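You operate a simulated robot arm through the tools that you are given. There is no shell and no other tool.

You are at the controls of a simulated two-armed robot. One attempt, no reset.

## Task
Pack the P-305 and P-618 boxes in the Drosnek carton and shut it.
Fine: the cream boxes; fold both flaps down; leave the third box out. Set down upright: what you pick out.

Only the result counts: the job must be done as asked and must still hold three seconds after the hand-in. Knocking over, shifting, dropping, spilling or breaking anything else fails it. Flat cloth is picked up by pressing the open fingertips on it (5 to 10 N) and closing them slowly along it; thin cloth reads only 2 to 8 mm in the jaws.

## Robot
Two 6-joint arms with fingered hands on one trunk that stands fixed in place. Base frame: the origin is at the foot of the trunk, x ahead of it, y to its left, z up; the work surface is at about z = 0.82. Units: m, rad, N and s.
The left shoulder is at [0.02, 0.157, 0.829], the right one opposite. With the tool pointing down near the work surface each hand reaches from about 0.32 to 0.84 m from the base axis, measured 20 degrees to its own side. Payload 4.1 kg a hand.
The tool frame of a hand sits at the grasp point between the pads (the TCP): z along the fingers, y along the line on which they close. The tips reach 0.033 m beyond it. The gripper opens to 0.112 m; its body begins 0.039 m behind the TCP. The gripper is a hand of 4 fingers: y runs from the thumb to the fingers, the wrist lies at [-0.016, -0.118, -0.2] in the tool frame, and closing takes about 1.5 s.
Orientation is told as [roll, pitch, yaw] about the base's x, y, z axes, in that order, counted from this pose: with the fingers straight down and the wrist toward the robot, the tool's x, y and z point along [0, 1, 0], [1, 0, 0] and [0, 0, -1] of the base frame.

## Interface
- The arms move only by the tool move_arm. It takes "left_steps", "right_steps" or both (then of equal length, played together; a hand with none holds still); each is a list of rows, each a list of 6 numbers: the shift along the tool's x, y, z in m, then the turn, a rotation vector about the tool's x, y, z in rad. In form: [[x, y, z, wx, wy, wz], ...]. A call has 1 to 20 rows; each row is the pose to reach, as a shift and turn from the pose commanded when the call began, along the tool's axes at that moment. "left_gripper" and "right_gripper" are, for a hand that has rows, the gripper command, from -1 (fully open) to 1 (shut), values between in proportion, set as the call begins (left out, the last holds). Each row takes 0.2 s and may step no farther than 0.05 m and 0.15 rad from the row before; otherwise, or with a gripper value out of range, the whole call is refused. Where a pose cannot be reached the arm comes as near as it can. A force on the tool above 90 N (or 10 N above the force at the start of the call, whichever is more), or a blocked arm, ends the call early, and 0.2 s more pass. Each finger travels about 0.072 m/s and halts on what it meets, pressing with about 31 N; the grip force reading is that of the motor and also rises with nothing between the fingers. The clock runs only during rows and for 0.2 s after the last one: add rows that repeat a pose to give the fingers time. The reply holds the time, the measured pose of the TCP, the force on the tool along the base axes, the opening and the grip force, in the units named above and with some noise, with the torque about the TCP (base axes, N m) and any sound that the robot's microphone picked up.
- Cameras (640 x 400 px; columns grow to the right, rows downward): "scene" is now at [0.0493, -0.0471, 1.4685]; the picture's right is [-0.52, -0.86, 0.00], its down [-0.43, 0.26, -0.86] and it looks along [0.74, -0.45, -0.51] (base axes); focal length 318 px, centre (320, 200). "left" rides on the left gripper at [-0.066, -0.089, -0.13] in its tool frame; the picture's right is [-0.79, -0.29, 0.54], its down [0.55, -0.71, 0.44] and it looks along [0.26, 0.64, 0.72] (tool axes); focal length 247 px, centre (320, 200). "right" rides on the right gripper at [0.066, -0.089, -0.13] in its tool frame; the picture's right is [-0.79, 0.29, -0.54], its down [-0.55, -0.71, 0.44] and it looks along [-0.26, 0.64, 0.72] (tool axes); focal length 247 px, centre (320, 200). There is no depth. A picture from a camera that has moved, and an enlarged one, comes with that camera's place and axes in the base frame and with its lens.
- snapshot(camera): a new picture of that camera. The clock stands still meanwhile.
- set_fingers(index, middle, ring, thumb_bend, thumb_turn, hand): sets how far each is bent, from 0 (flat) to 1 (curled in); at 0.3 the hand is open as for a grip, at 0.7 the pads meet at the TCP. One left out holds its place. A second passes; each finger stops where it meets its share of the squeeze, and holds until it gets a number again. A gripper value or a shape takes the hand back. It gives what a move gives, with no picture; readings hold the bend of each and the force on the fingers (four entries, about 0 where the hand has none), thumb and palm. thumb_turn goes from beside the hand (0) to across from the fingers (1), as for a grip.
- set_grasp(shape, hand): the hand has 4 fingers and takes this shape, open, in about a second: jaw (thumb against the fingers, like two jaws); tri (thumb and two fingers); tip (a fingertip pinch); poke (one finger out to press); point (the index stretched); flat (the hand flat); cup (the hand cupped); fist (a fist). The gripper value then closes the fingers along that shape, each until it touches; the sizes above hold for jaw. It gives what a move gives, with no picture.
- aim_head(pan, tilt): turns the head with the scene camera to pan (to the left, within 1.501 rad either way) and tilt (down, from -0.506 to 1.204), counted from straight ahead of the robot. It gives what a move gives.
- inspect(camera, box): a new picture of the part [left, top, right, bottom] of that camera's present view, enlarged. The clock stands still meanwhile.
- sign_off(): hands the job in; it is judged then, once.

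Nothing tells you positions but the pictures and the camera data. Unless the task says otherwise, let go and move clear before handing in.

The tools are called after "Emit:" by a JSON object that holds its "fn" and its "kwargs". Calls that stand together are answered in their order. move_arm: Moves the arms, as the interface text tells. Its arguments: {"type":"object","properties":{"left_steps":{"type":"array"},"left_gripper":{"type":"number"},"right_steps":{"type":"array"},"right_gripper":{"type":"number"}},"required":[]} The other tools are called the same way: set_grasp (shape, hand) gives the hand a shape; set_fingers (index, middle, ring, thumb_bend, thumb_turn, hand) moves the fingers one by one; aim_head (pan, tilt) turns the head that bears the scene camera; snapshot (camera) takes a picture; inspect (camera, box) takes an enlarged picture of a part of a camera's view; sign_off () hands the job in.

At the start:

```text
t: 0.0
left_position: [0.3211, -0.0097, 1.2898]
left_tool_rot: [0.0, 0.0, -0.446]
left_wrist_force: [-1.2, -0.1, -0.3]
left_torque: [0.01, -0.02, 0.03]
left_gripper_width: 0.1116
left_grip_force: 0.0
left_shape: jaw
left_bend: [0.3, 0.3, 0.3, 0.3, 0.98]
left_finger forces: [0.0, 0.0, 0.0, 0.1, 0.1, 0.1]
right_position: [0.3051, -0.349, 1.3053]
right_tool_rot: [-0.001, 0.001, -0.445]
right_wrist_force: [0.1, -1.0, 0.3]
right_torque: [0.01, -0.01, -0.01]
right_gripper_width: 0.1117
right_grip_force: 0.1
right_shape: jaw
right_bend: [0.3, 0.3, 0.3, 0.3, 0.98]
right_finger forces: [0.0, 0.0, 0.0, 0.0, 0.0, 0.0]
head pan, tilt (commanded): [-0.543, 0.532]
```

scene: 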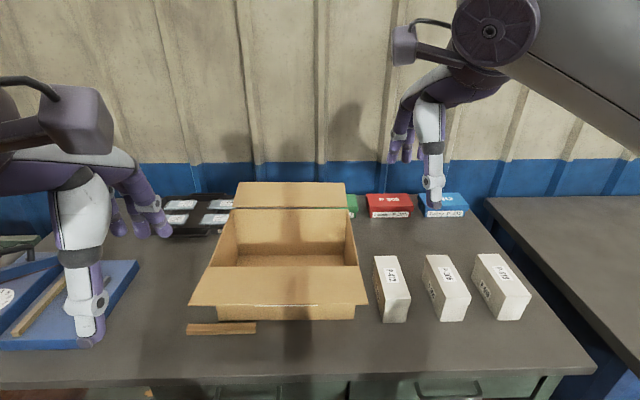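
right: 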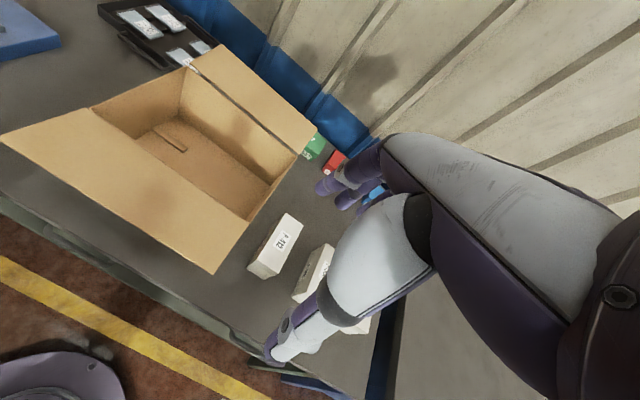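
left: 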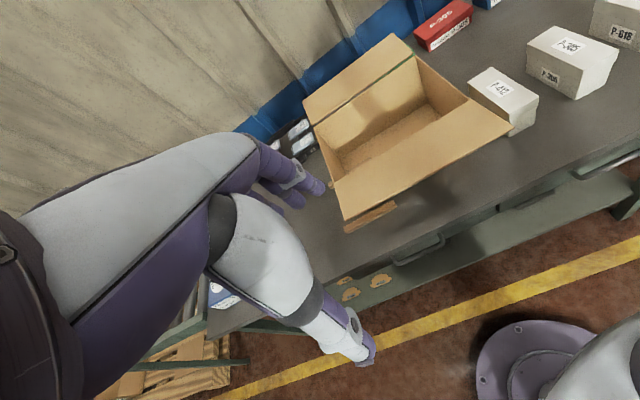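

I see an open carton with two flaps, three cream boxes to its right, and some coloured boxes behind. I'll look closely at the labels first.

Emit:
{"fn": "inspect", "kwargs": {"camera": "scene", "box": [360, 180, 560, 330]}}

Emit:
{"fn": "inspect", "kwargs": {"camera": "scene", "box": [160, 170, 400, 350]}}

Emit:
{"fn": "inspect", "kwargs": {"camera": "left", "box": [400, 0, 640, 150]}}

Emit:
{"fn": "inspect", "kwargs": {"camera": "right", "box": [80, 0, 400, 360]}}

```text
2.67 times, centred on (460, 255) of scene
camera zoom: at [0.0493, -0.0471, 1.4685], right [-0.52, -0.86, 0.0], down [-0.43, 0.26, -0.86], along [0.74, -0.45, -0.51], focal length 849 px, centre (-53, 53)
```

zoom: 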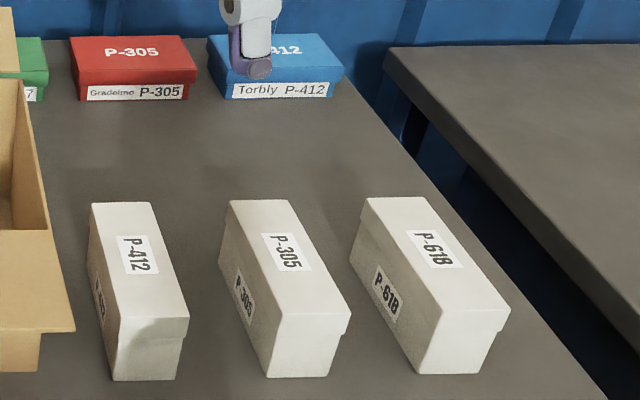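

```text
2.22 times, centred on (280, 260) of scene
camera zoom: at [0.0493, -0.0471, 1.4685], right [-0.52, -0.86, 0.0], down [-0.43, 0.26, -0.86], along [0.74, -0.45, -0.51], focal length 707 px, centre (409, 67)
```

zoom: 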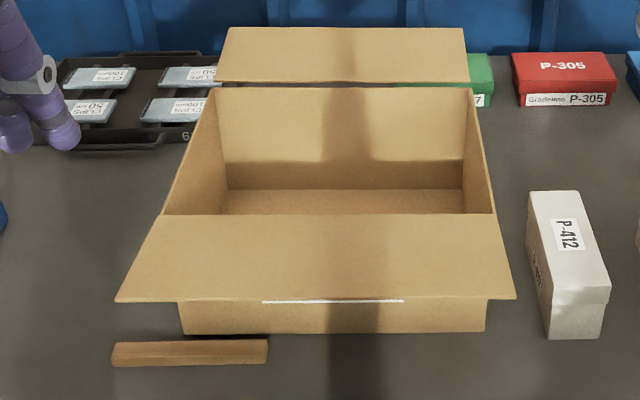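

```text
2.67 times, centred on (520, 75) of left
camera zoom: at [0.2119, -0.0314, 1.42], right [-0.6, -0.59, -0.54], down [-0.4, 0.81, -0.44], along [0.69, -0.04, -0.72], focal length 659 px, centre (-213, 533)
```

zoom: 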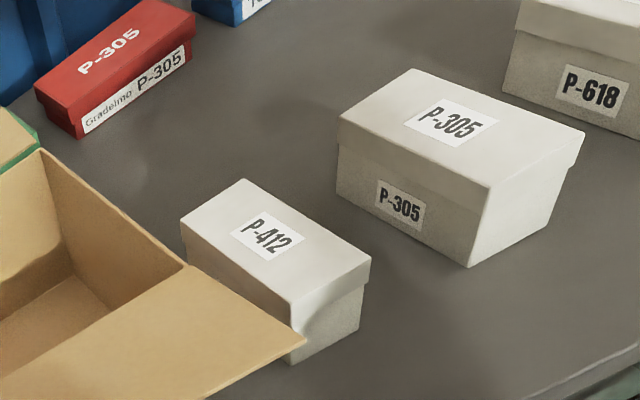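

```text
1.11 times, centred on (240, 180) of right
camera zoom: at [0.2538, -0.2509, 1.4343], right [-0.08, -0.84, 0.54], down [-0.88, -0.19, -0.44], along [0.47, -0.51, -0.72], focal length 274 px, centre (409, 222)
```

zoom: 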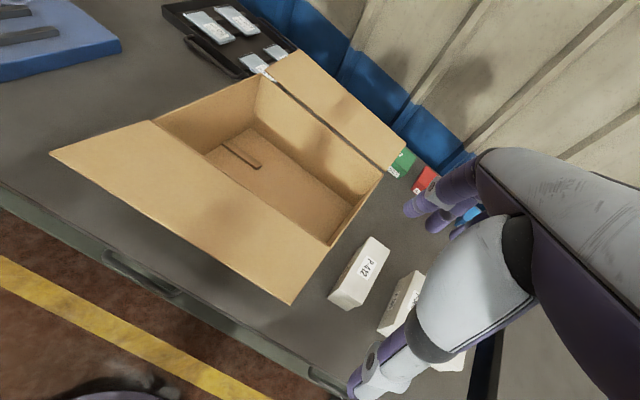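

I see the three cream boxes P-412, P-305 and P-618 (left to right) and one open carton; I'm estimating the carton at about (0.64, -0.31) in the base frame. I'll look around to make sure there is no other carton and to read the carton's name.

Emit:
{"fn": "aim_head", "kwargs": {"pan": 0.3, "tilt": 0.7}}

Emit:
{"fn": "snapshot", "kwargs": {"camera": "scene"}}

Emit:
{"fn": "aim_head", "kwargs": {"pan": -1.2, "tilt": 0.7}}

Emit:
{"fn": "snapshot", "kwargs": {"camera": "scene"}}

Emit:
{"fn": "aim_head", "kwargs": {"pan": -0.543, "tilt": 0.75}}

Emit:
{"fn": "snapshot", "kwargs": {"camera": "scene"}}

```text
t: 1.2
left_position: [0.3217, -0.0094, 1.2897]
left_tool_rot: [0.0, 0.0, -0.445]
left_wrist_force: [0.2, -0.3, -1.1]
left_torque: [0.0, -0.03, 0.01]
left_gripper_width: 0.1113
left_grip_force: 0.0
left_shape: jaw
left_bend: [0.3, 0.3, 0.3, 0.3, 0.98]
left_finger forces: [0.0, 0.0, 0.0, 0.1, 0.0, 0.0]
right_position: [0.3064, -0.3483, 1.3047]
right_tool_rot: [0.001, 0.0, -0.447]
right_wrist_force: [0.1, 0.1, 0.4]
right_torque: [0.0, -0.02, 0.0]
right_gripper_width: 0.1116
right_grip_force: 0.1
right_shape: jaw
right_bend: [0.3, 0.3, 0.3, 0.3, 0.98]
right_finger forces: [0.1, 0.1, 0.0, 0.0, 0.0, 0.0]
head pan, tilt (commanded): [0.3, 0.7]
```

```text
taken
camera scene: at [0.0533, 0.0247, 1.4539], right [0.29, -0.96, 0.0], down [-0.62, -0.19, -0.77], along [0.73, 0.23, -0.64], focal length 318 px, centre (320, 200)
```

scene: 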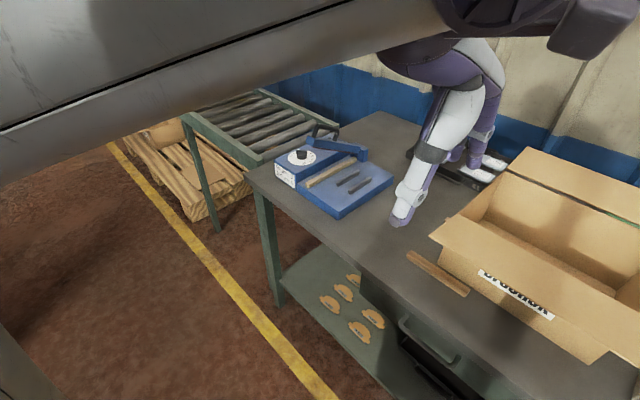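

```text
t: 2.8
left_position: [0.321, -0.0098, 1.2899]
left_tool_rot: [0.001, 0.001, -0.446]
left_wrist_force: [-0.5, -0.8, -0.3]
left_torque: [-0.01, 0.04, 0.01]
left_gripper_width: 0.1118
left_grip_force: 0.0
left_shape: jaw
left_bend: [0.3, 0.3, 0.3, 0.3, 0.98]
left_finger forces: [0.0, 0.0, 0.0, 0.0, 0.1, 0.1]
right_position: [0.3057, -0.3481, 1.3048]
right_tool_rot: [0.0, 0.0, -0.448]
right_wrist_force: [-0.6, -0.3, -0.3]
right_torque: [-0.04, 0.01, 0.0]
right_gripper_width: 0.1117
right_grip_force: 0.1
right_shape: jaw
right_bend: [0.3, 0.3, 0.3, 0.3, 0.98]
right_finger forces: [0.0, 0.1, 0.0, 0.0, 0.1, 0.0]
head pan, tilt (commanded): [-1.201, 0.7]
```

```text
taken
camera scene: at [0.0029, -0.0796, 1.4539], right [-0.93, -0.36, 0.0], down [-0.23, 0.6, -0.76], along [0.28, -0.71, -0.64], focal length 318 px, centre (320, 200)
```

scene: 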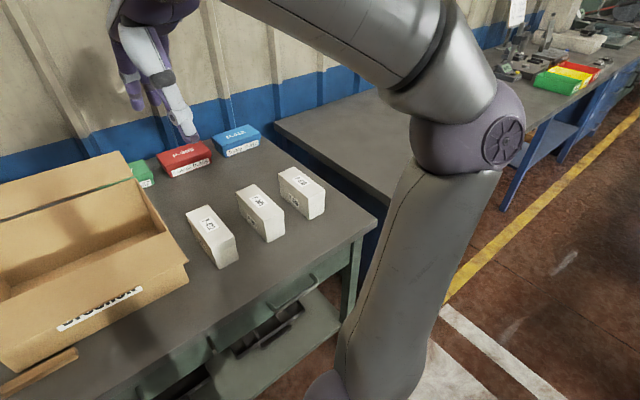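

```text
t: 3.8
left_position: [0.3209, -0.0088, 1.2905]
left_tool_rot: [0.0, -0.001, -0.445]
left_wrist_force: [-0.4, 0.6, -0.7]
left_torque: [0.0, -0.01, -0.02]
left_gripper_width: 0.1114
left_grip_force: 0.1
left_shape: jaw
left_bend: [0.3, 0.3, 0.3, 0.3, 0.98]
left_finger forces: [0.1, 0.1, 0.0, 0.1, 0.1, 0.0]
right_position: [0.3063, -0.3487, 1.304]
right_tool_rot: [-0.001, 0.001, -0.447]
right_wrist_force: [-0.3, -0.4, 0.1]
right_torque: [0.01, 0.0, 0.02]
right_gripper_width: 0.1116
right_grip_force: 0.0
right_shape: jaw
right_bend: [0.3, 0.3, 0.3, 0.3, 0.98]
right_finger forces: [0.0, 0.1, 0.1, 0.0, 0.1, 0.1]
head pan, tilt (commanded): [-0.543, 0.75]
```

```text
taken
camera scene: at [0.043, -0.0433, 1.4497], right [-0.52, -0.86, 0.0], down [-0.58, 0.35, -0.73], along [0.63, -0.38, -0.68], focal length 318 px, centre (320, 200)
```

scene: 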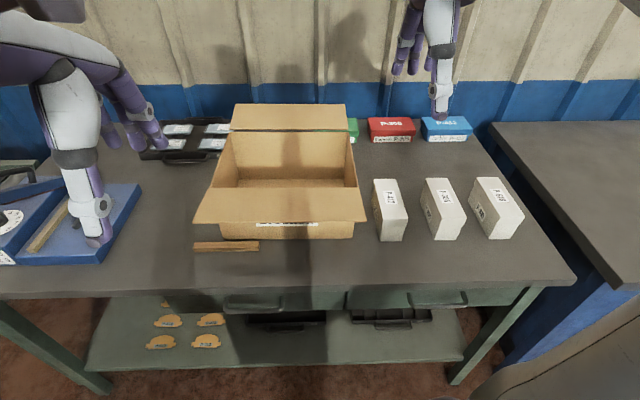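

I see the carton labelled "Drosnek" with both flaps standing out roughly level at z≈1.0, and it is the only carton. Next I'll look closely at the hand's shape and the carton's interior before planning the grasp.

Emit:
{"fn": "inspect", "kwargs": {"camera": "scene", "box": [360, 0, 540, 130]}}

Emit:
{"fn": "inspect", "kwargs": {"camera": "scene", "box": [180, 90, 380, 260]}}

Emit:
{"fn": "inspect", "kwargs": {"camera": "scene", "box": [350, 150, 550, 260]}}

Emit:
{"fn": "inspect", "kwargs": {"camera": "scene", "box": [0, 0, 200, 270]}}

```text
3.08 times, centred on (450, 65) of scene
camera zoom: at [0.043, -0.0433, 1.4497], right [-0.52, -0.86, 0.0], down [-0.58, 0.35, -0.73], along [0.63, -0.38, -0.68], focal length 979 px, centre (-80, 615)
```

zoom: 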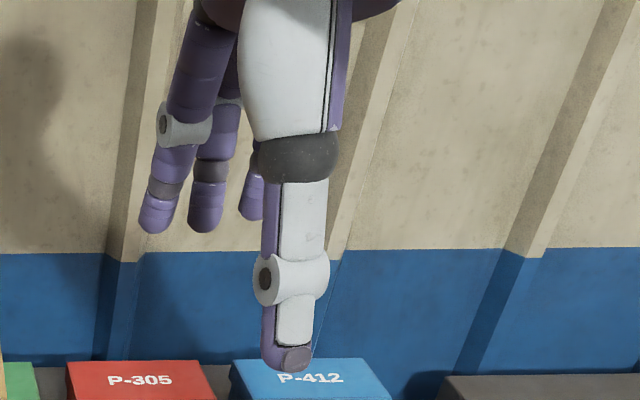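

```text
2.35 times, centred on (280, 175) of scene
camera zoom: at [0.043, -0.0433, 1.4497], right [-0.52, -0.86, 0.0], down [-0.58, 0.35, -0.73], along [0.63, -0.38, -0.68], focal length 749 px, centre (414, 259)
```

zoom: 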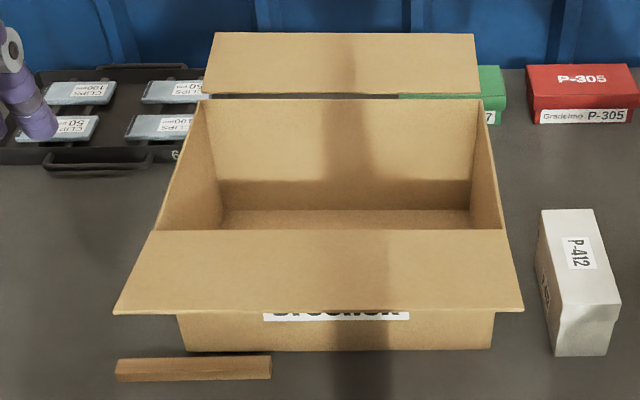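

```text
3.20 times, centred on (450, 205) of scene
camera zoom: at [0.043, -0.0433, 1.4497], right [-0.52, -0.86, 0.0], down [-0.58, 0.35, -0.73], along [0.63, -0.38, -0.68], focal length 1018 px, centre (-96, 184)
```

zoom: 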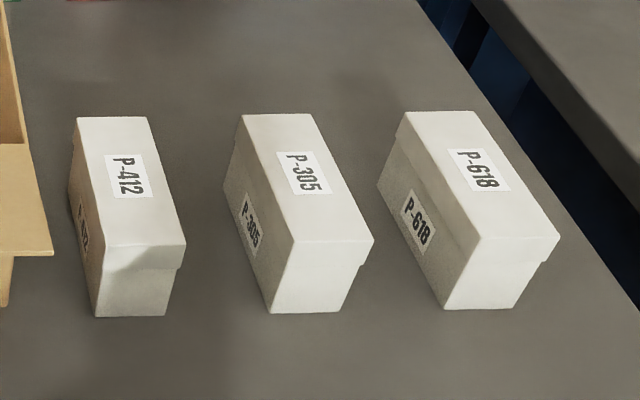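

```text
1.48 times, centred on (100, 135) of scene
camera zoom: at [0.043, -0.0433, 1.4497], right [-0.52, -0.86, 0.0], down [-0.58, 0.35, -0.73], along [0.63, -0.38, -0.68], focal length 472 px, centre (646, 296)
```

zoom: 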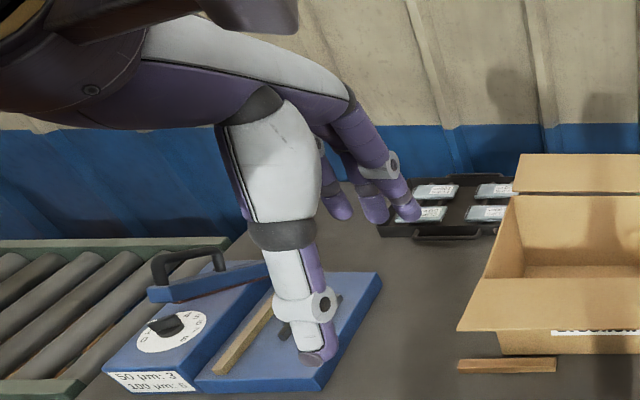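

The hand has a straight thumb (robot side) and three fingers; the cream boxes are about 60 mm wide, 150 mm long, 84 mm tall with lids, and lie parallel to the carton's side. I'll bring the right hand over P-305 while turning it so the jaws close across the box's width.

Emit:
{"fn": "move_arm", "kwargs": {"right_steps": [[-0.0178, 0.0163, 0.0128, 0, 0, 0.139], [-0.0356, 0.0325, 0.0257, 0, 0, 0.278], [-0.0534, 0.0488, 0.0385, 0, 0, 0.417], [-0.0712, 0.0651, 0.0513, 0, 0, 0.556], [-0.089, 0.0813, 0.0642, 0, 0, 0.695], [-0.1068, 0.0976, 0.077, 0, 0, 0.834], [-0.1247, 0.1139, 0.0898, 0, 0, 0.973], [-0.1425, 0.1301, 0.1027, 0, 0, 1.112], [-0.1603, 0.1464, 0.1155, 0, 0, 1.251], [-0.1781, 0.1627, 0.1283, 0, 0, 1.39], [-0.1959, 0.1789, 0.1412, 0, 0, 1.529], [-0.2137, 0.1952, 0.154, 0, 0, 1.668], [-0.2137, 0.1952, 0.154, 0, 0, 1.668]], "right_gripper": -1}}

Emit:
{"fn": "snapshot", "kwargs": {"camera": "scene"}}

Emit:
{"fn": "snapshot", "kwargs": {"camera": "right"}}

```text
t: 6.6
left_position: [0.3211, -0.0087, 1.2895]
left_tool_rot: [0.0, 0.001, -0.446]
left_wrist_force: [-0.5, 0.1, -0.7]
left_torque: [0.0, 0.0, -0.01]
left_gripper_width: 0.1116
left_grip_force: 0.0
left_shape: jaw
left_bend: [0.3, 0.3, 0.3, 0.3, 0.98]
left_finger forces: [0.0, 0.1, 0.0, 0.1, 0.1, 0.1]
right_position: [0.3861, -0.6251, 1.149]
right_tool_rot: [0.0, 0.0, -2.116]
right_wrist_force: [-0.7, 0.8, -0.3]
right_torque: [-0.02, -0.01, 0.05]
right_gripper_width: 0.1115
right_grip_force: 0.0
right_shape: jaw
right_bend: [0.3, 0.3, 0.3, 0.3, 0.98]
right_finger forces: [0.1, 0.1, 0.0, 0.0, 0.1, 0.0]
head pan, tilt (commanded): [-0.543, 0.75]
```

```text
taken
camera scene: at [0.043, -0.0431, 1.4497], right [-0.52, -0.86, 0.0], down [-0.58, 0.35, -0.73], along [0.63, -0.38, -0.68], focal length 318 px, centre (320, 200)
```

scene: 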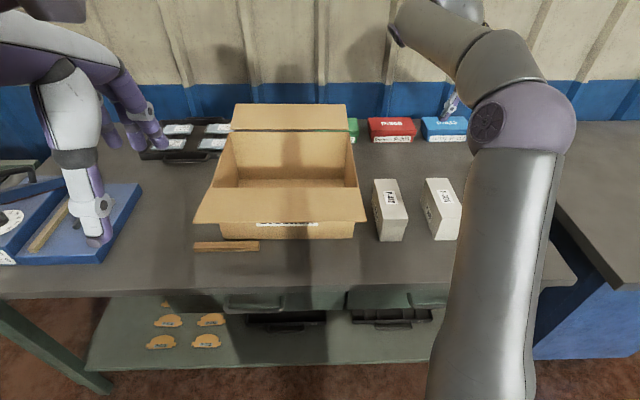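

```text
taken
camera right: at [0.4892, -0.5828, 1.2783], right [-0.83, 0.17, 0.54], down [-0.1, 0.89, -0.44], along [-0.55, -0.42, -0.72], focal length 247 px, centre (320, 200)
```

right: 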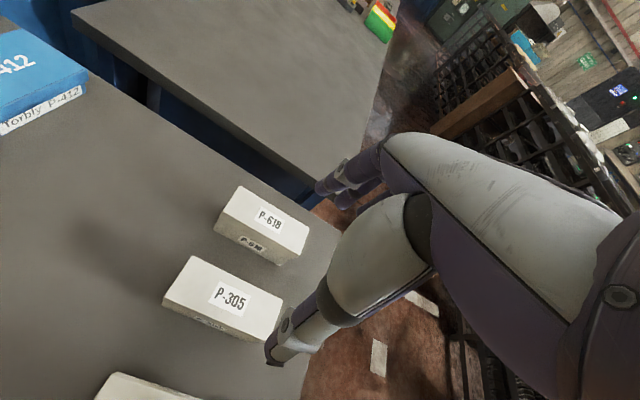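

The right hand reached the hover over P-305 (0.386, -0.625, 1.149) with the jaws across the box. The scene view of it is blocked by the arm, so I'll measure the box with the hand camera.

Emit:
{"fn": "inspect", "kwargs": {"camera": "right", "box": [80, 170, 360, 400]}}

Emit:
{"fn": "snapshot", "kwargs": {"camera": "left"}}

```text
1.74 times, centred on (220, 285) of right
camera zoom: at [0.4892, -0.5828, 1.2783], right [-0.83, 0.17, 0.54], down [-0.1, 0.89, -0.44], along [-0.55, -0.42, -0.72], focal length 430 px, centre (494, 52)
```

zoom: 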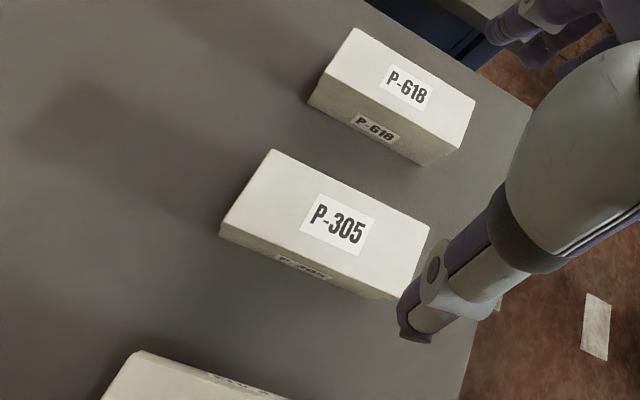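

```text
taken
camera left: at [0.2118, -0.0314, 1.42], right [-0.6, -0.59, -0.54], down [-0.4, 0.81, -0.44], along [0.69, -0.04, -0.72], focal length 247 px, centre (320, 200)
```

left: 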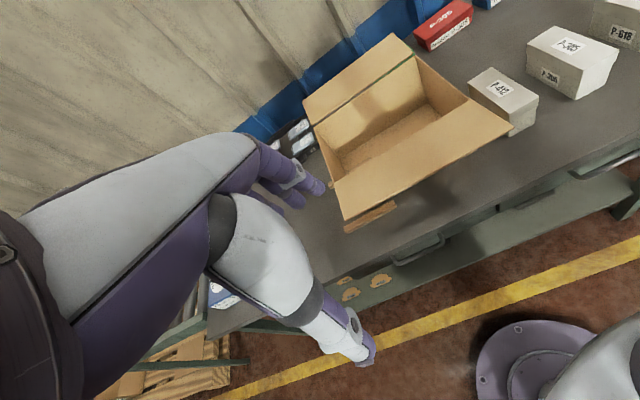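

The hand camera puts P-305's centre at about (0.389, -0.622), within a few mm of the scene estimate. I'll lower until the tips are just above the box and check.

Emit:
{"fn": "move_arm", "kwargs": {"right_steps": [[0.0002, -0.001, 0.045, 0, 0, 0], [0.0005, -0.002, 0.09, 0, 0, 0], [0.0008, -0.003, 0.135, 0, 0, 0], [0.001, -0.004, 0.18, 0, 0, 0], [0.001, -0.004, 0.185, 0, 0, 0]]}}

Emit:
{"fn": "snapshot", "kwargs": {"camera": "right"}}

Emit:
{"fn": "snapshot", "kwargs": {"camera": "scene"}}

```text
t: 7.8
left_position: [0.322, -0.0094, 1.2901]
left_tool_rot: [0.001, 0.0, -0.446]
left_wrist_force: [0.9, 0.0, -1.1]
left_torque: [-0.01, 0.02, -0.02]
left_gripper_width: 0.1119
left_grip_force: 0.0
left_shape: jaw
left_bend: [0.3, 0.3, 0.3, 0.3, 0.98]
left_finger forces: [0.1, 0.0, 0.1, 0.0, 0.0, 0.0]
right_position: [0.3917, -0.6243, 0.9645]
right_tool_rot: [0.002, -0.001, -2.113]
right_wrist_force: [-0.3, 0.6, 0.2]
right_torque: [-0.01, -0.04, 0.0]
right_gripper_width: 0.1118
right_grip_force: 0.0
right_shape: jaw
right_bend: [0.3, 0.3, 0.3, 0.3, 0.98]
right_finger forces: [0.0, 0.1, 0.1, 0.0, 0.1, 0.0]
head pan, tilt (commanded): [-0.543, 0.75]
```

```text
taken
camera right: at [0.4939, -0.582, 1.0943], right [-0.83, 0.16, 0.54], down [-0.11, 0.89, -0.44], along [-0.55, -0.42, -0.72], focal length 247 px, centre (320, 200)
```

right: 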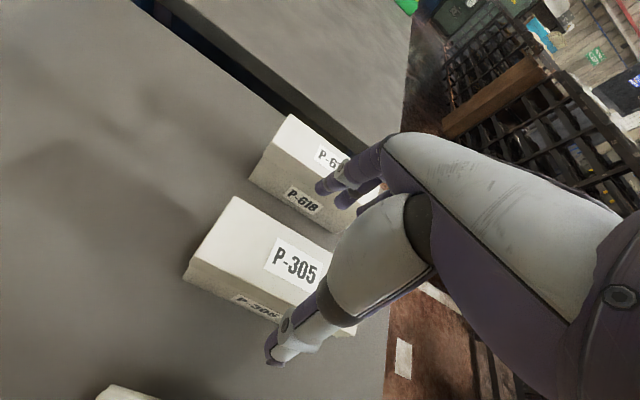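

```text
taken
camera scene: at [0.043, -0.0431, 1.4497], right [-0.52, -0.86, 0.0], down [-0.58, 0.35, -0.73], along [0.63, -0.38, -0.68], focal length 318 px, centre (320, 200)
```

scene: 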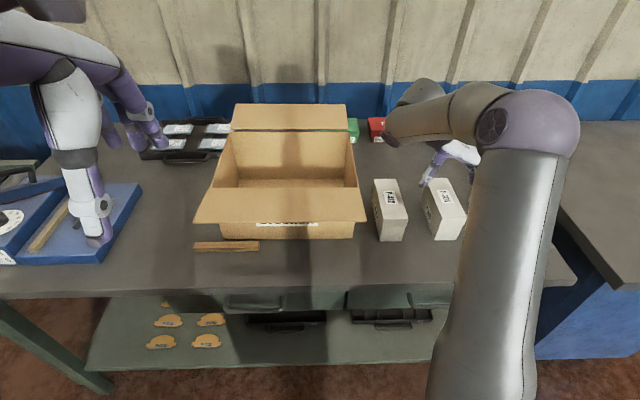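

The hand is centred over P-305 with thumb and fingers straddling it. I'll lower straight down to grasp height.

Emit:
{"fn": "move_arm", "kwargs": {"right_steps": [[0, 0, 0.025, 0, 0, 0], [0, 0, 0.05, 0, 0, 0], [0, 0, 0.075, 0, 0, 0], [0, 0, 0.09, 0, 0, 0], [0, 0, 0.1, 0, 0, 0], [0, 0, 0.104, 0, 0, 0], [0, 0, 0.104, 0, 0, 0]]}}

Emit:
{"fn": "snapshot", "kwargs": {"camera": "right"}}

Emit:
{"fn": "inspect", "kwargs": {"camera": "scene", "box": [360, 120, 500, 260]}}

```text
t: 9.4
left_position: [0.3208, -0.0088, 1.289]
left_tool_rot: [-0.001, 0.001, -0.448]
left_wrist_force: [0.2, 0.5, 0.3]
left_torque: [0.01, -0.01, 0.01]
left_gripper_width: 0.1116
left_grip_force: 0.0
left_shape: jaw
left_bend: [0.3, 0.3, 0.3, 0.3, 0.98]
left_finger forces: [0.1, 0.0, 0.1, 0.0, 0.0, 0.1]
right_position: [0.3942, -0.6242, 0.8606]
right_tool_rot: [0.002, 0.0, -2.115]
right_wrist_force: [-1.3, -2.8, 4.7]
right_torque: [-0.03, 0.01, -0.04]
right_gripper_width: 0.1119
right_grip_force: 0.0
right_shape: jaw
right_bend: [0.3, 0.3, 0.3, 0.3, 0.98]
right_finger forces: [5.1, 0.1, 0.0, 0.0, 0.0, 0.0]
head pan, tilt (commanded): [-0.543, 0.75]
```

```text
taken
camera right: at [0.4957, -0.5819, 0.9909], right [-0.83, 0.17, 0.54], down [-0.11, 0.89, -0.44], along [-0.55, -0.42, -0.72], focal length 247 px, centre (320, 200)
```

right: 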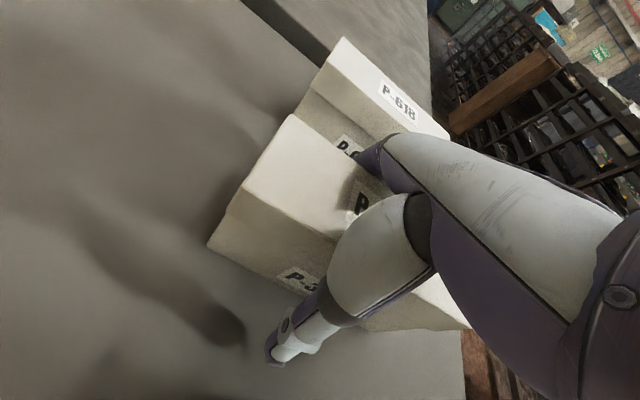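

```text
2.86 times, centred on (430, 190) of scene
camera zoom: at [0.0429, -0.0432, 1.4497], right [-0.52, -0.86, 0.0], down [-0.58, 0.35, -0.73], along [0.63, -0.38, -0.68], focal length 909 px, centre (6, 229)
```

zoom: 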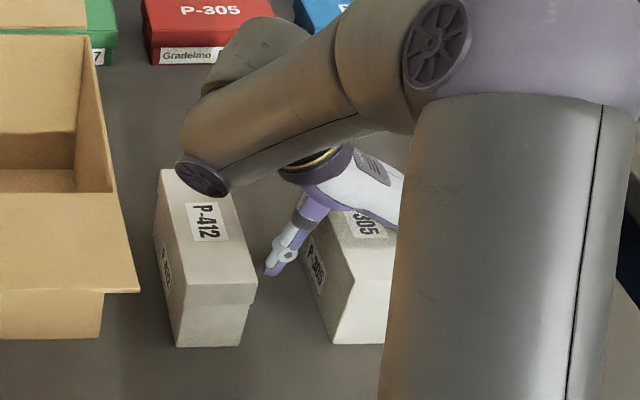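

The hand is down at z=0.861, but the index finger reads about 5 N, so it is touching something. I'll look closer before closing.

Emit:
{"fn": "inspect", "kwargs": {"camera": "right", "box": [200, 20, 480, 370]}}

Emit:
{"fn": "inspect", "kwargs": {"camera": "scene", "box": [410, 160, 480, 250]}}

Emit:
{"fn": "inspect", "kwargs": {"camera": "left", "box": [440, 0, 640, 150]}}

```text
1.14 times, centred on (340, 195) of right
camera zoom: at [0.4957, -0.5819, 0.9909], right [-0.83, 0.17, 0.54], down [-0.11, 0.89, -0.44], along [-0.55, -0.42, -0.72], focal length 282 px, centre (297, 206)
```

zoom: 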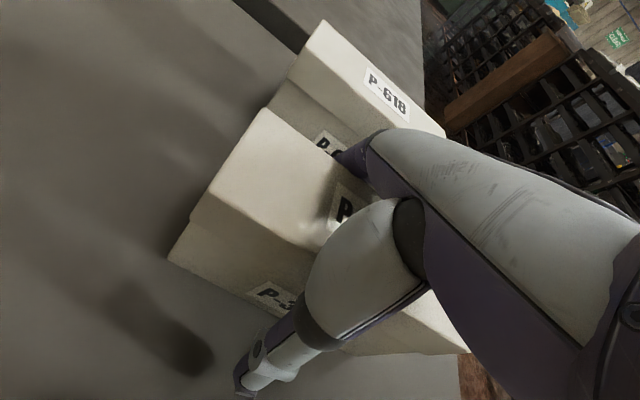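

```text
4.44 times, centred on (445, 205) of scene
camera zoom: at [0.0429, -0.0432, 1.4497], right [-0.52, -0.86, 0.0], down [-0.58, 0.35, -0.73], along [0.63, -0.38, -0.68], focal length 1415 px, centre (-236, 178)
```

zoom: 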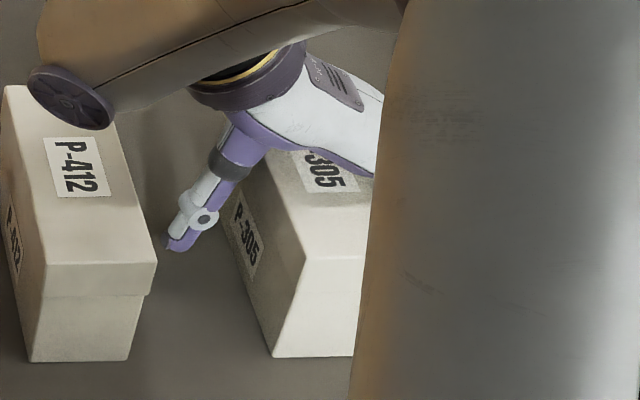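

```text
2.67 times, centred on (540, 75) of left
camera zoom: at [0.2118, -0.0314, 1.42], right [-0.6, -0.59, -0.54], down [-0.4, 0.81, -0.44], along [0.69, -0.04, -0.72], focal length 659 px, centre (-267, 533)
```

zoom: 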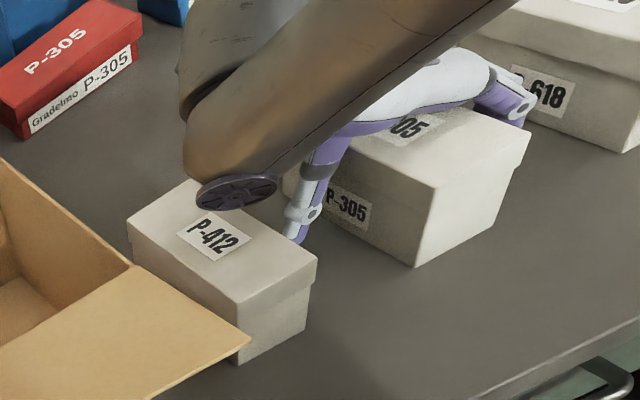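

The index reading could be its tip on the table or on the lid edge. I'll raise 6 mm and see if the force goes away.

Emit:
{"fn": "move_arm", "kwargs": {"right_steps": [[0, 0, -0.003, 0, 0, 0], [0, 0, -0.006, 0, 0, 0], [0, 0, -0.006, 0, 0, 0]]}}

```text
t: 10.2
left_position: [0.3207, -0.0094, 1.29]
left_tool_rot: [0.001, -0.001, -0.445]
left_wrist_force: [-0.7, -0.3, -0.4]
left_torque: [-0.01, 0.0, 0.02]
left_gripper_width: 0.1116
left_grip_force: 0.1
left_shape: jaw
left_bend: [0.3, 0.3, 0.3, 0.3, 0.98]
left_finger forces: [0.0, 0.0, 0.0, 0.0, 0.1, 0.1]
right_position: [0.3937, -0.6225, 0.8666]
right_tool_rot: [0.0, -0.001, -2.114]
right_wrist_force: [-0.4, -0.1, 0.0]
right_torque: [0.0, 0.0, 0.0]
right_gripper_width: 0.1119
right_grip_force: 0.0
right_shape: jaw
right_bend: [0.3, 0.3, 0.3, 0.3, 0.98]
right_finger forces: [0.1, 0.0, 0.0, 0.1, 0.0, 0.0]
head pan, tilt (commanded): [-0.543, 0.75]
```

The force is gone at z=0.867, so only the index tip had brushed the surface. Now I'll close the jaws on the box.

Emit:
{"fn": "move_arm", "kwargs": {"right_steps": [[0, 0, 0, 0, 0, 0], [0, 0, 0, 0, 0, 0], [0, 0, 0, 0, 0, 0], [0, 0, 0, 0, 0, 0], [0, 0, 0, 0, 0, 0], [0, 0, 0, 0, 0, 0], [0, 0, 0, 0, 0, 0], [0, 0, 0, 0, 0, 0]], "right_gripper": 1}}

Emit:
{"fn": "snapshot", "kwargs": {"camera": "right"}}

Emit:
{"fn": "inspect", "kwargs": {"camera": "left", "box": [440, 0, 640, 150]}}

```text
t: 12.0
left_position: [0.322, -0.0085, 1.2903]
left_tool_rot: [-0.001, 0.0, -0.448]
left_wrist_force: [-0.4, 0.0, -0.3]
left_torque: [-0.01, 0.02, -0.01]
left_gripper_width: 0.1116
left_grip_force: 0.0
left_shape: jaw
left_bend: [0.3, 0.3, 0.3, 0.3, 0.98]
left_finger forces: [0.0, 0.0, 0.0, 0.1, 0.1, 0.0]
right_position: [0.3943, -0.6231, 0.8672]
right_tool_rot: [0.0, -0.001, -2.113]
right_wrist_force: [0.2, 0.5, -0.1]
right_torque: [-0.01, 0.0, 0.09]
right_gripper_width: 0.0514
right_grip_force: 30.8
right_shape: jaw
right_bend: [0.76, 0.45, 0.41, 0.72, 1.0]
right_finger forces: [15.8, 8.4, 3.9, 0.0, 28.1, 0.0]
head pan, tilt (commanded): [-0.543, 0.75]
```

```text
taken
camera right: at [0.4959, -0.5804, 0.997], right [-0.83, 0.16, 0.54], down [-0.11, 0.89, -0.44], along [-0.55, -0.42, -0.72], focal length 247 px, centre (320, 200)
```

right: 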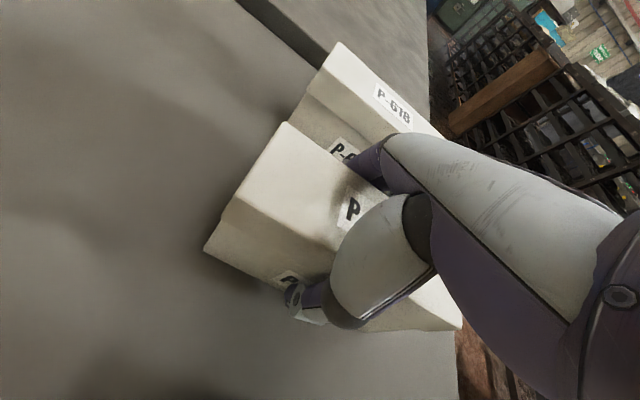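

```text
2.67 times, centred on (540, 75) of left
camera zoom: at [0.2119, -0.0314, 1.42], right [-0.6, -0.59, -0.54], down [-0.4, 0.81, -0.44], along [0.69, -0.04, -0.72], focal length 659 px, centre (-267, 533)
```

zoom: 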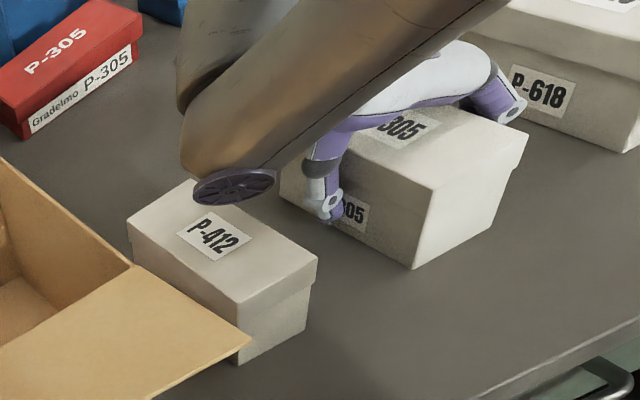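

The box is gripped with balanced forces (~28 N thumb vs fingers) and hasn't moved. I'll lift a little and check that the box comes up level, lid and body together.

Emit:
{"fn": "move_arm", "kwargs": {"right_steps": [[0, 0, -0.01, 0, 0, 0], [0, 0, -0.02, 0, 0, 0], [0, 0, -0.03, 0, 0, 0], [0, 0, -0.04, 0, 0, 0], [0, 0, -0.04, 0, 0, 0]]}}

Emit:
{"fn": "snapshot", "kwargs": {"camera": "right"}}

Emit:
{"fn": "inspect", "kwargs": {"camera": "left", "box": [440, 0, 640, 150]}}

```text
t: 13.2
left_position: [0.32, -0.0088, 1.2888]
left_tool_rot: [-0.001, -0.001, -0.447]
left_wrist_force: [-0.2, -0.7, 0.5]
left_torque: [0.01, 0.0, 0.01]
left_gripper_width: 0.1115
left_grip_force: 0.2
left_shape: jaw
left_bend: [0.3, 0.3, 0.3, 0.3, 0.98]
left_finger forces: [0.1, 0.0, 0.0, 0.0, 0.0, 0.0]
right_position: [0.3925, -0.6225, 0.9083]
right_tool_rot: [0.001, 0.001, -2.112]
right_wrist_force: [-0.1, 0.0, -3.7]
right_torque: [0.0, 0.0, -0.01]
right_gripper_width: 0.0515
right_grip_force: 31.1
right_shape: jaw
right_bend: [0.76, 0.45, 0.42, 0.72, 1.0]
right_finger forces: [16.0, 8.3, 3.7, 0.1, 28.1, 0.0]
head pan, tilt (commanded): [-0.543, 0.75]
```

```text
taken
camera right: at [0.4952, -0.5804, 1.0386], right [-0.83, 0.16, 0.54], down [-0.11, 0.89, -0.44], along [-0.55, -0.42, -0.72], focal length 247 px, centre (320, 200)
```

right: 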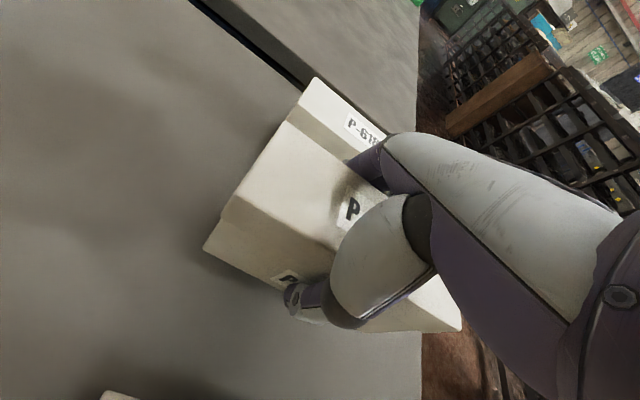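

```text
2.67 times, centred on (540, 75) of left
camera zoom: at [0.212, -0.0315, 1.42], right [-0.6, -0.59, -0.54], down [-0.4, 0.81, -0.44], along [0.69, -0.04, -0.72], focal length 659 px, centre (-267, 533)
```

zoom: 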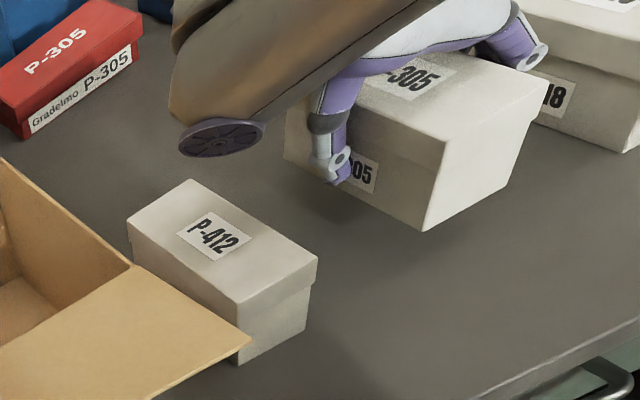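

P-305 lifted cleanly (about 3.7 N) and is level. I'll raise it above the carton's rim height, then look again.

Emit:
{"fn": "move_arm", "kwargs": {"right_steps": [[0, 0, -0.03, 0, 0, 0], [0, 0, -0.06, 0, 0, 0], [0, 0, -0.09, 0, 0, 0], [0, 0, -0.12, 0, 0, 0], [0, 0, -0.15, 0, 0, 0], [0, 0, -0.18, 0, 0, 0], [0, 0, -0.19, 0, 0, 0], [0, 0, -0.19, 0, 0, 0]]}}

Emit:
{"fn": "snapshot", "kwargs": {"camera": "scene"}}

Emit:
{"fn": "snapshot", "kwargs": {"camera": "left"}}

```text
t: 15.0
left_position: [0.3212, -0.01, 1.2907]
left_tool_rot: [0.001, 0.0, -0.447]
left_wrist_force: [0.4, 0.8, 0.6]
left_torque: [-0.01, -0.03, -0.01]
left_gripper_width: 0.1114
left_grip_force: 0.0
left_shape: jaw
left_bend: [0.3, 0.3, 0.3, 0.3, 0.98]
left_finger forces: [0.0, 0.0, 0.0, 0.0, 0.0, 0.0]
right_position: [0.3934, -0.6214, 1.0985]
right_tool_rot: [0.0, -0.001, -2.113]
right_wrist_force: [-0.6, -0.3, -4.1]
right_torque: [-0.03, -0.07, 0.0]
right_gripper_width: 0.0512
right_grip_force: 31.1
right_shape: jaw
right_bend: [0.76, 0.45, 0.42, 0.72, 1.0]
right_finger forces: [15.9, 8.3, 3.9, 0.0, 28.1, 0.0]
head pan, tilt (commanded): [-0.543, 0.75]
```

```text
taken
camera scene: at [0.0431, -0.0433, 1.4496], right [-0.52, -0.86, 0.0], down [-0.58, 0.35, -0.73], along [0.63, -0.38, -0.68], focal length 318 px, centre (320, 200)
```

scene: 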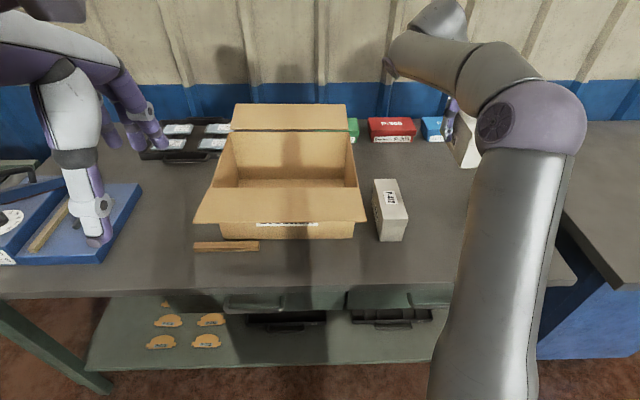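

```text
taken
camera left: at [0.212, -0.0315, 1.42], right [-0.6, -0.59, -0.54], down [-0.4, 0.81, -0.44], along [0.69, -0.04, -0.72], focal length 247 px, centre (320, 200)
```

left: 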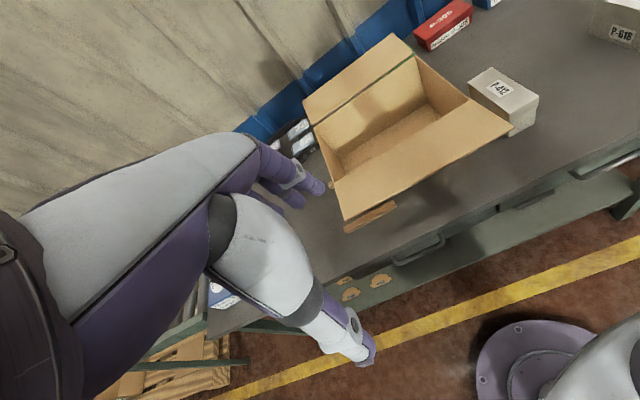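

P-305 is at z≈1.10, clear of everything. I'll carry it left over the carton's right half.

Emit:
{"fn": "move_arm", "kwargs": {"right_steps": [[0.007, -0.0394, 0, 0, 0, 0], [0.014, -0.0788, 0, 0, 0, 0], [0.021, -0.1182, 0, 0, 0, 0], [0.028, -0.1576, 0, 0, 0, 0], [0.035, -0.197, 0, 0, 0, 0], [0.042, -0.2364, 0, 0, 0, 0], [0.049, -0.2758, 0, 0, 0, 0], [0.056, -0.315, 0, 0, 0, 0], [0.056, -0.315, 0, 0, 0, 0]]}}

Emit:
{"fn": "snapshot", "kwargs": {"camera": "scene"}}

Emit:
{"fn": "snapshot", "kwargs": {"camera": "left"}}

Emit:
{"fn": "snapshot", "kwargs": {"camera": "right"}}

```text
t: 17.0
left_position: [0.3208, -0.0091, 1.2909]
left_tool_rot: [0.001, 0.001, -0.448]
left_wrist_force: [0.0, -0.4, -0.2]
left_torque: [0.01, 0.0, 0.03]
left_gripper_width: 0.1119
left_grip_force: 0.0
left_shape: jaw
left_bend: [0.3, 0.3, 0.3, 0.3, 0.98]
left_finger forces: [0.1, 0.0, 0.0, 0.1, 0.1, 0.0]
right_position: [0.5655, -0.3836, 1.0727]
right_tool_rot: [0.001, 0.0, -2.112]
right_wrist_force: [0.2, -0.6, -3.6]
right_torque: [0.04, -0.04, 0.01]
right_gripper_width: 0.0513
right_grip_force: 30.6
right_shape: jaw
right_bend: [0.76, 0.45, 0.42, 0.72, 1.0]
right_finger forces: [16.1, 8.5, 4.0, 0.1, 28.6, 0.0]
right hand out of reach, approached as far as the arm can: row 7, 8, 9
head pan, tilt (commanded): [-0.543, 0.75]
```

```text
taken
camera scene: at [0.0431, -0.0433, 1.4496], right [-0.52, -0.86, 0.0], down [-0.58, 0.35, -0.73], along [0.63, -0.38, -0.68], focal length 318 px, centre (320, 200)
```

scene: 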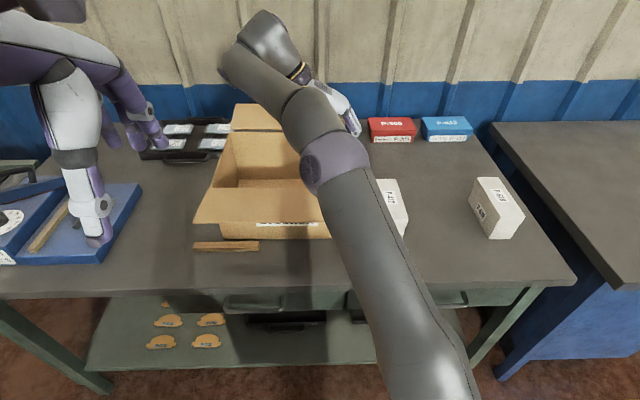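

```text
taken
camera left: at [0.2119, -0.0315, 1.42], right [-0.6, -0.59, -0.54], down [-0.4, 0.81, -0.44], along [0.69, -0.04, -0.72], focal length 247 px, centre (320, 200)
```

left: 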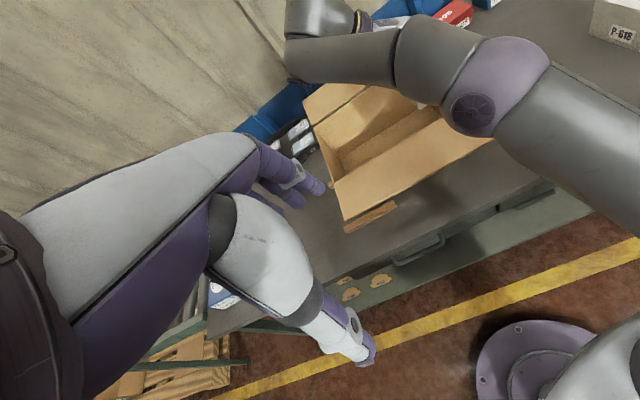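

```text
taken
camera right: at [0.6681, -0.341, 1.2024], right [-0.83, 0.16, 0.54], down [-0.11, 0.89, -0.44], along [-0.55, -0.42, -0.72], focal length 247 px, centre (320, 200)
```

right: 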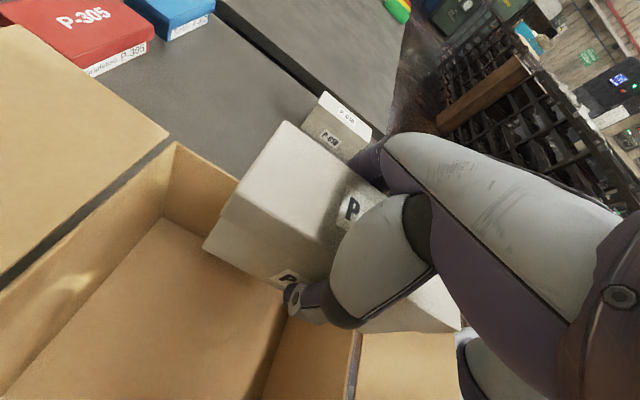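

The arm's reach limit was met near the carton; the box now hangs at roughly u=0.62, s=0.02 with its bottom ~3 cm above the rim. I'll check what the present commanded pose is with a null move before going on.

Emit:
{"fn": "move_arm", "kwargs": {"right_steps": [[0, 0, 0, 0, 0, 0]]}}

```text
t: 17.4
left_position: [0.3217, -0.0098, 1.2881]
left_tool_rot: [0.0, 0.0, -0.446]
left_wrist_force: [0.3, -0.1, 0.1]
left_torque: [0.02, 0.0, 0.0]
left_gripper_width: 0.1117
left_grip_force: 0.1
left_shape: jaw
left_bend: [0.3, 0.3, 0.3, 0.3, 0.98]
left_finger forces: [0.0, 0.0, 0.0, 0.0, 0.0, 0.1]
right_position: [0.5655, -0.3835, 1.073]
right_tool_rot: [0.001, 0.0, -2.113]
right_wrist_force: [-0.2, -0.7, -4.1]
right_torque: [-0.01, 0.0, 0.0]
right_gripper_width: 0.0512
right_grip_force: 30.7
right_shape: jaw
right_bend: [0.76, 0.45, 0.42, 0.72, 1.0]
right_finger forces: [16.1, 8.5, 4.0, 0.1, 28.5, 0.0]
head pan, tilt (commanded): [-0.543, 0.75]
```

The commanded pose equals the present one, and the hand camera confirms the carton's rim corner at u≈0.763, s≈0.075. I'll shift the box a little left and down so it just clears the rim, well inside the walls.

Emit:
{"fn": "move_arm", "kwargs": {"right_steps": [[0.003, -0.012, 0.01, 0, 0, 0], [0.007, -0.026, 0.018, 0, 0, 0], [0.007, -0.026, 0.023, 0, 0, 0], [0.007, -0.026, 0.023, 0, 0, 0]]}}

Emit:
{"fn": "snapshot", "kwargs": {"camera": "right"}}

Emit:
{"fn": "snapshot", "kwargs": {"camera": "scene"}}

```text
t: 18.4
left_position: [0.3215, -0.0101, 1.2902]
left_tool_rot: [0.0, 0.0, -0.448]
left_wrist_force: [0.2, -0.1, 0.1]
left_torque: [0.0, 0.03, 0.03]
left_gripper_width: 0.1115
left_grip_force: 0.1
left_shape: jaw
left_bend: [0.3, 0.3, 0.3, 0.3, 0.98]
left_finger forces: [0.1, 0.0, 0.0, 0.0, 0.1, 0.0]
right_position: [0.5816, -0.366, 1.0479]
right_tool_rot: [0.004, 0.001, -2.113]
right_wrist_force: [-0.6, 0.5, -3.1]
right_torque: [0.02, 0.01, 0.02]
right_gripper_width: 0.0515
right_grip_force: 30.8
right_shape: jaw
right_bend: [0.76, 0.45, 0.42, 0.72, 1.0]
right_finger forces: [16.1, 8.5, 3.9, 0.0, 28.5, 0.0]
right hand out of reach, approached as far as the arm can: row 2, 3, 4
head pan, tilt (commanded): [-0.543, 0.75]
```

```text
taken
camera right: at [0.6833, -0.3238, 1.1787], right [-0.83, 0.16, 0.54], down [-0.11, 0.89, -0.44], along [-0.55, -0.42, -0.72], focal length 247 px, centre (320, 200)
```

right: 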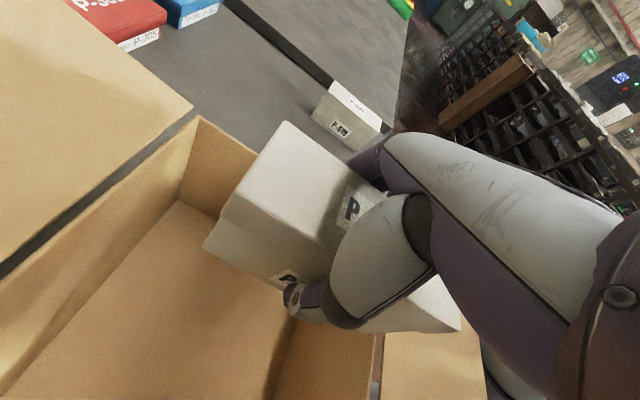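

```text
taken
camera scene: at [0.0431, -0.0433, 1.4496], right [-0.52, -0.86, 0.0], down [-0.58, 0.35, -0.73], along [0.63, -0.38, -0.68], focal length 318 px, centre (320, 200)
```

scene: 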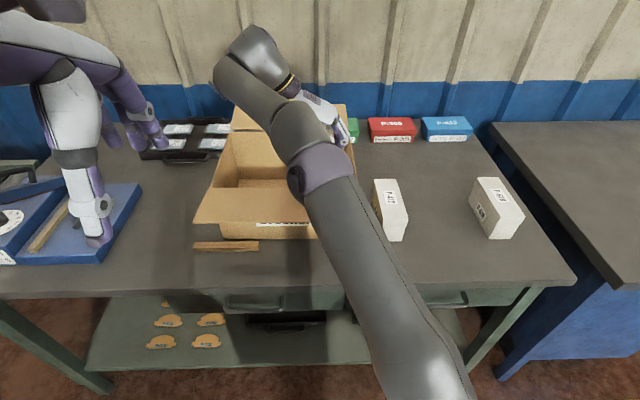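

The box is at u≈0.63, s≈0.0 just above the rim. I'll check that the fingers on the right side clear the right wall before lowering.

Emit:
{"fn": "inspect", "kwargs": {"camera": "scene", "box": [270, 70, 390, 170]}}

Emit:
{"fn": "inspect", "kwargs": {"camera": "left", "box": [280, 0, 540, 220]}}

```text
4.00 times, centred on (330, 120) of scene
camera zoom: at [0.0431, -0.0433, 1.4496], right [-0.52, -0.86, 0.0], down [-0.58, 0.35, -0.73], along [0.63, -0.38, -0.68], focal length 1273 px, centre (280, 520)
```

zoom: 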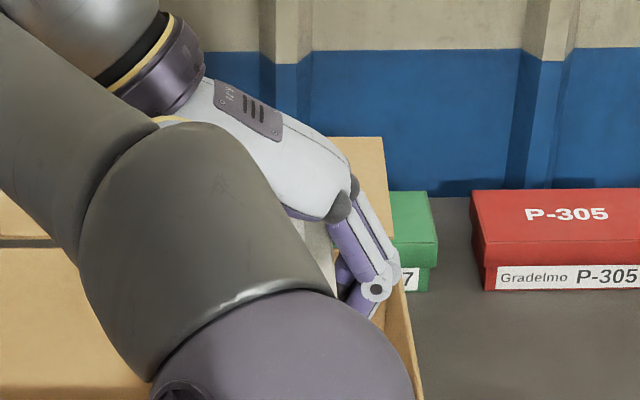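

```text
1.82 times, centred on (410, 110) of left
camera zoom: at [0.212, -0.0315, 1.42], right [-0.6, -0.59, -0.54], down [-0.4, 0.81, -0.44], along [0.69, -0.04, -0.72], focal length 449 px, centre (156, 364)
```

zoom: 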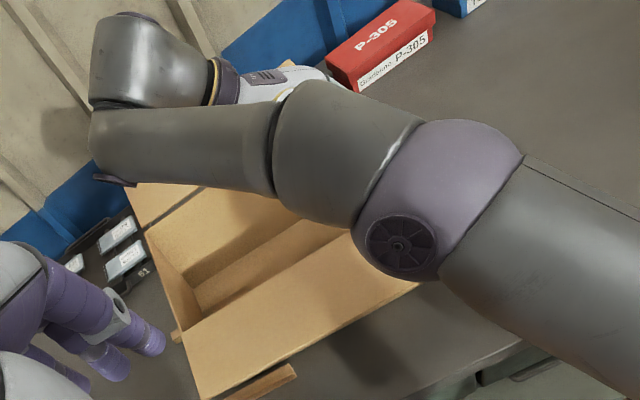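

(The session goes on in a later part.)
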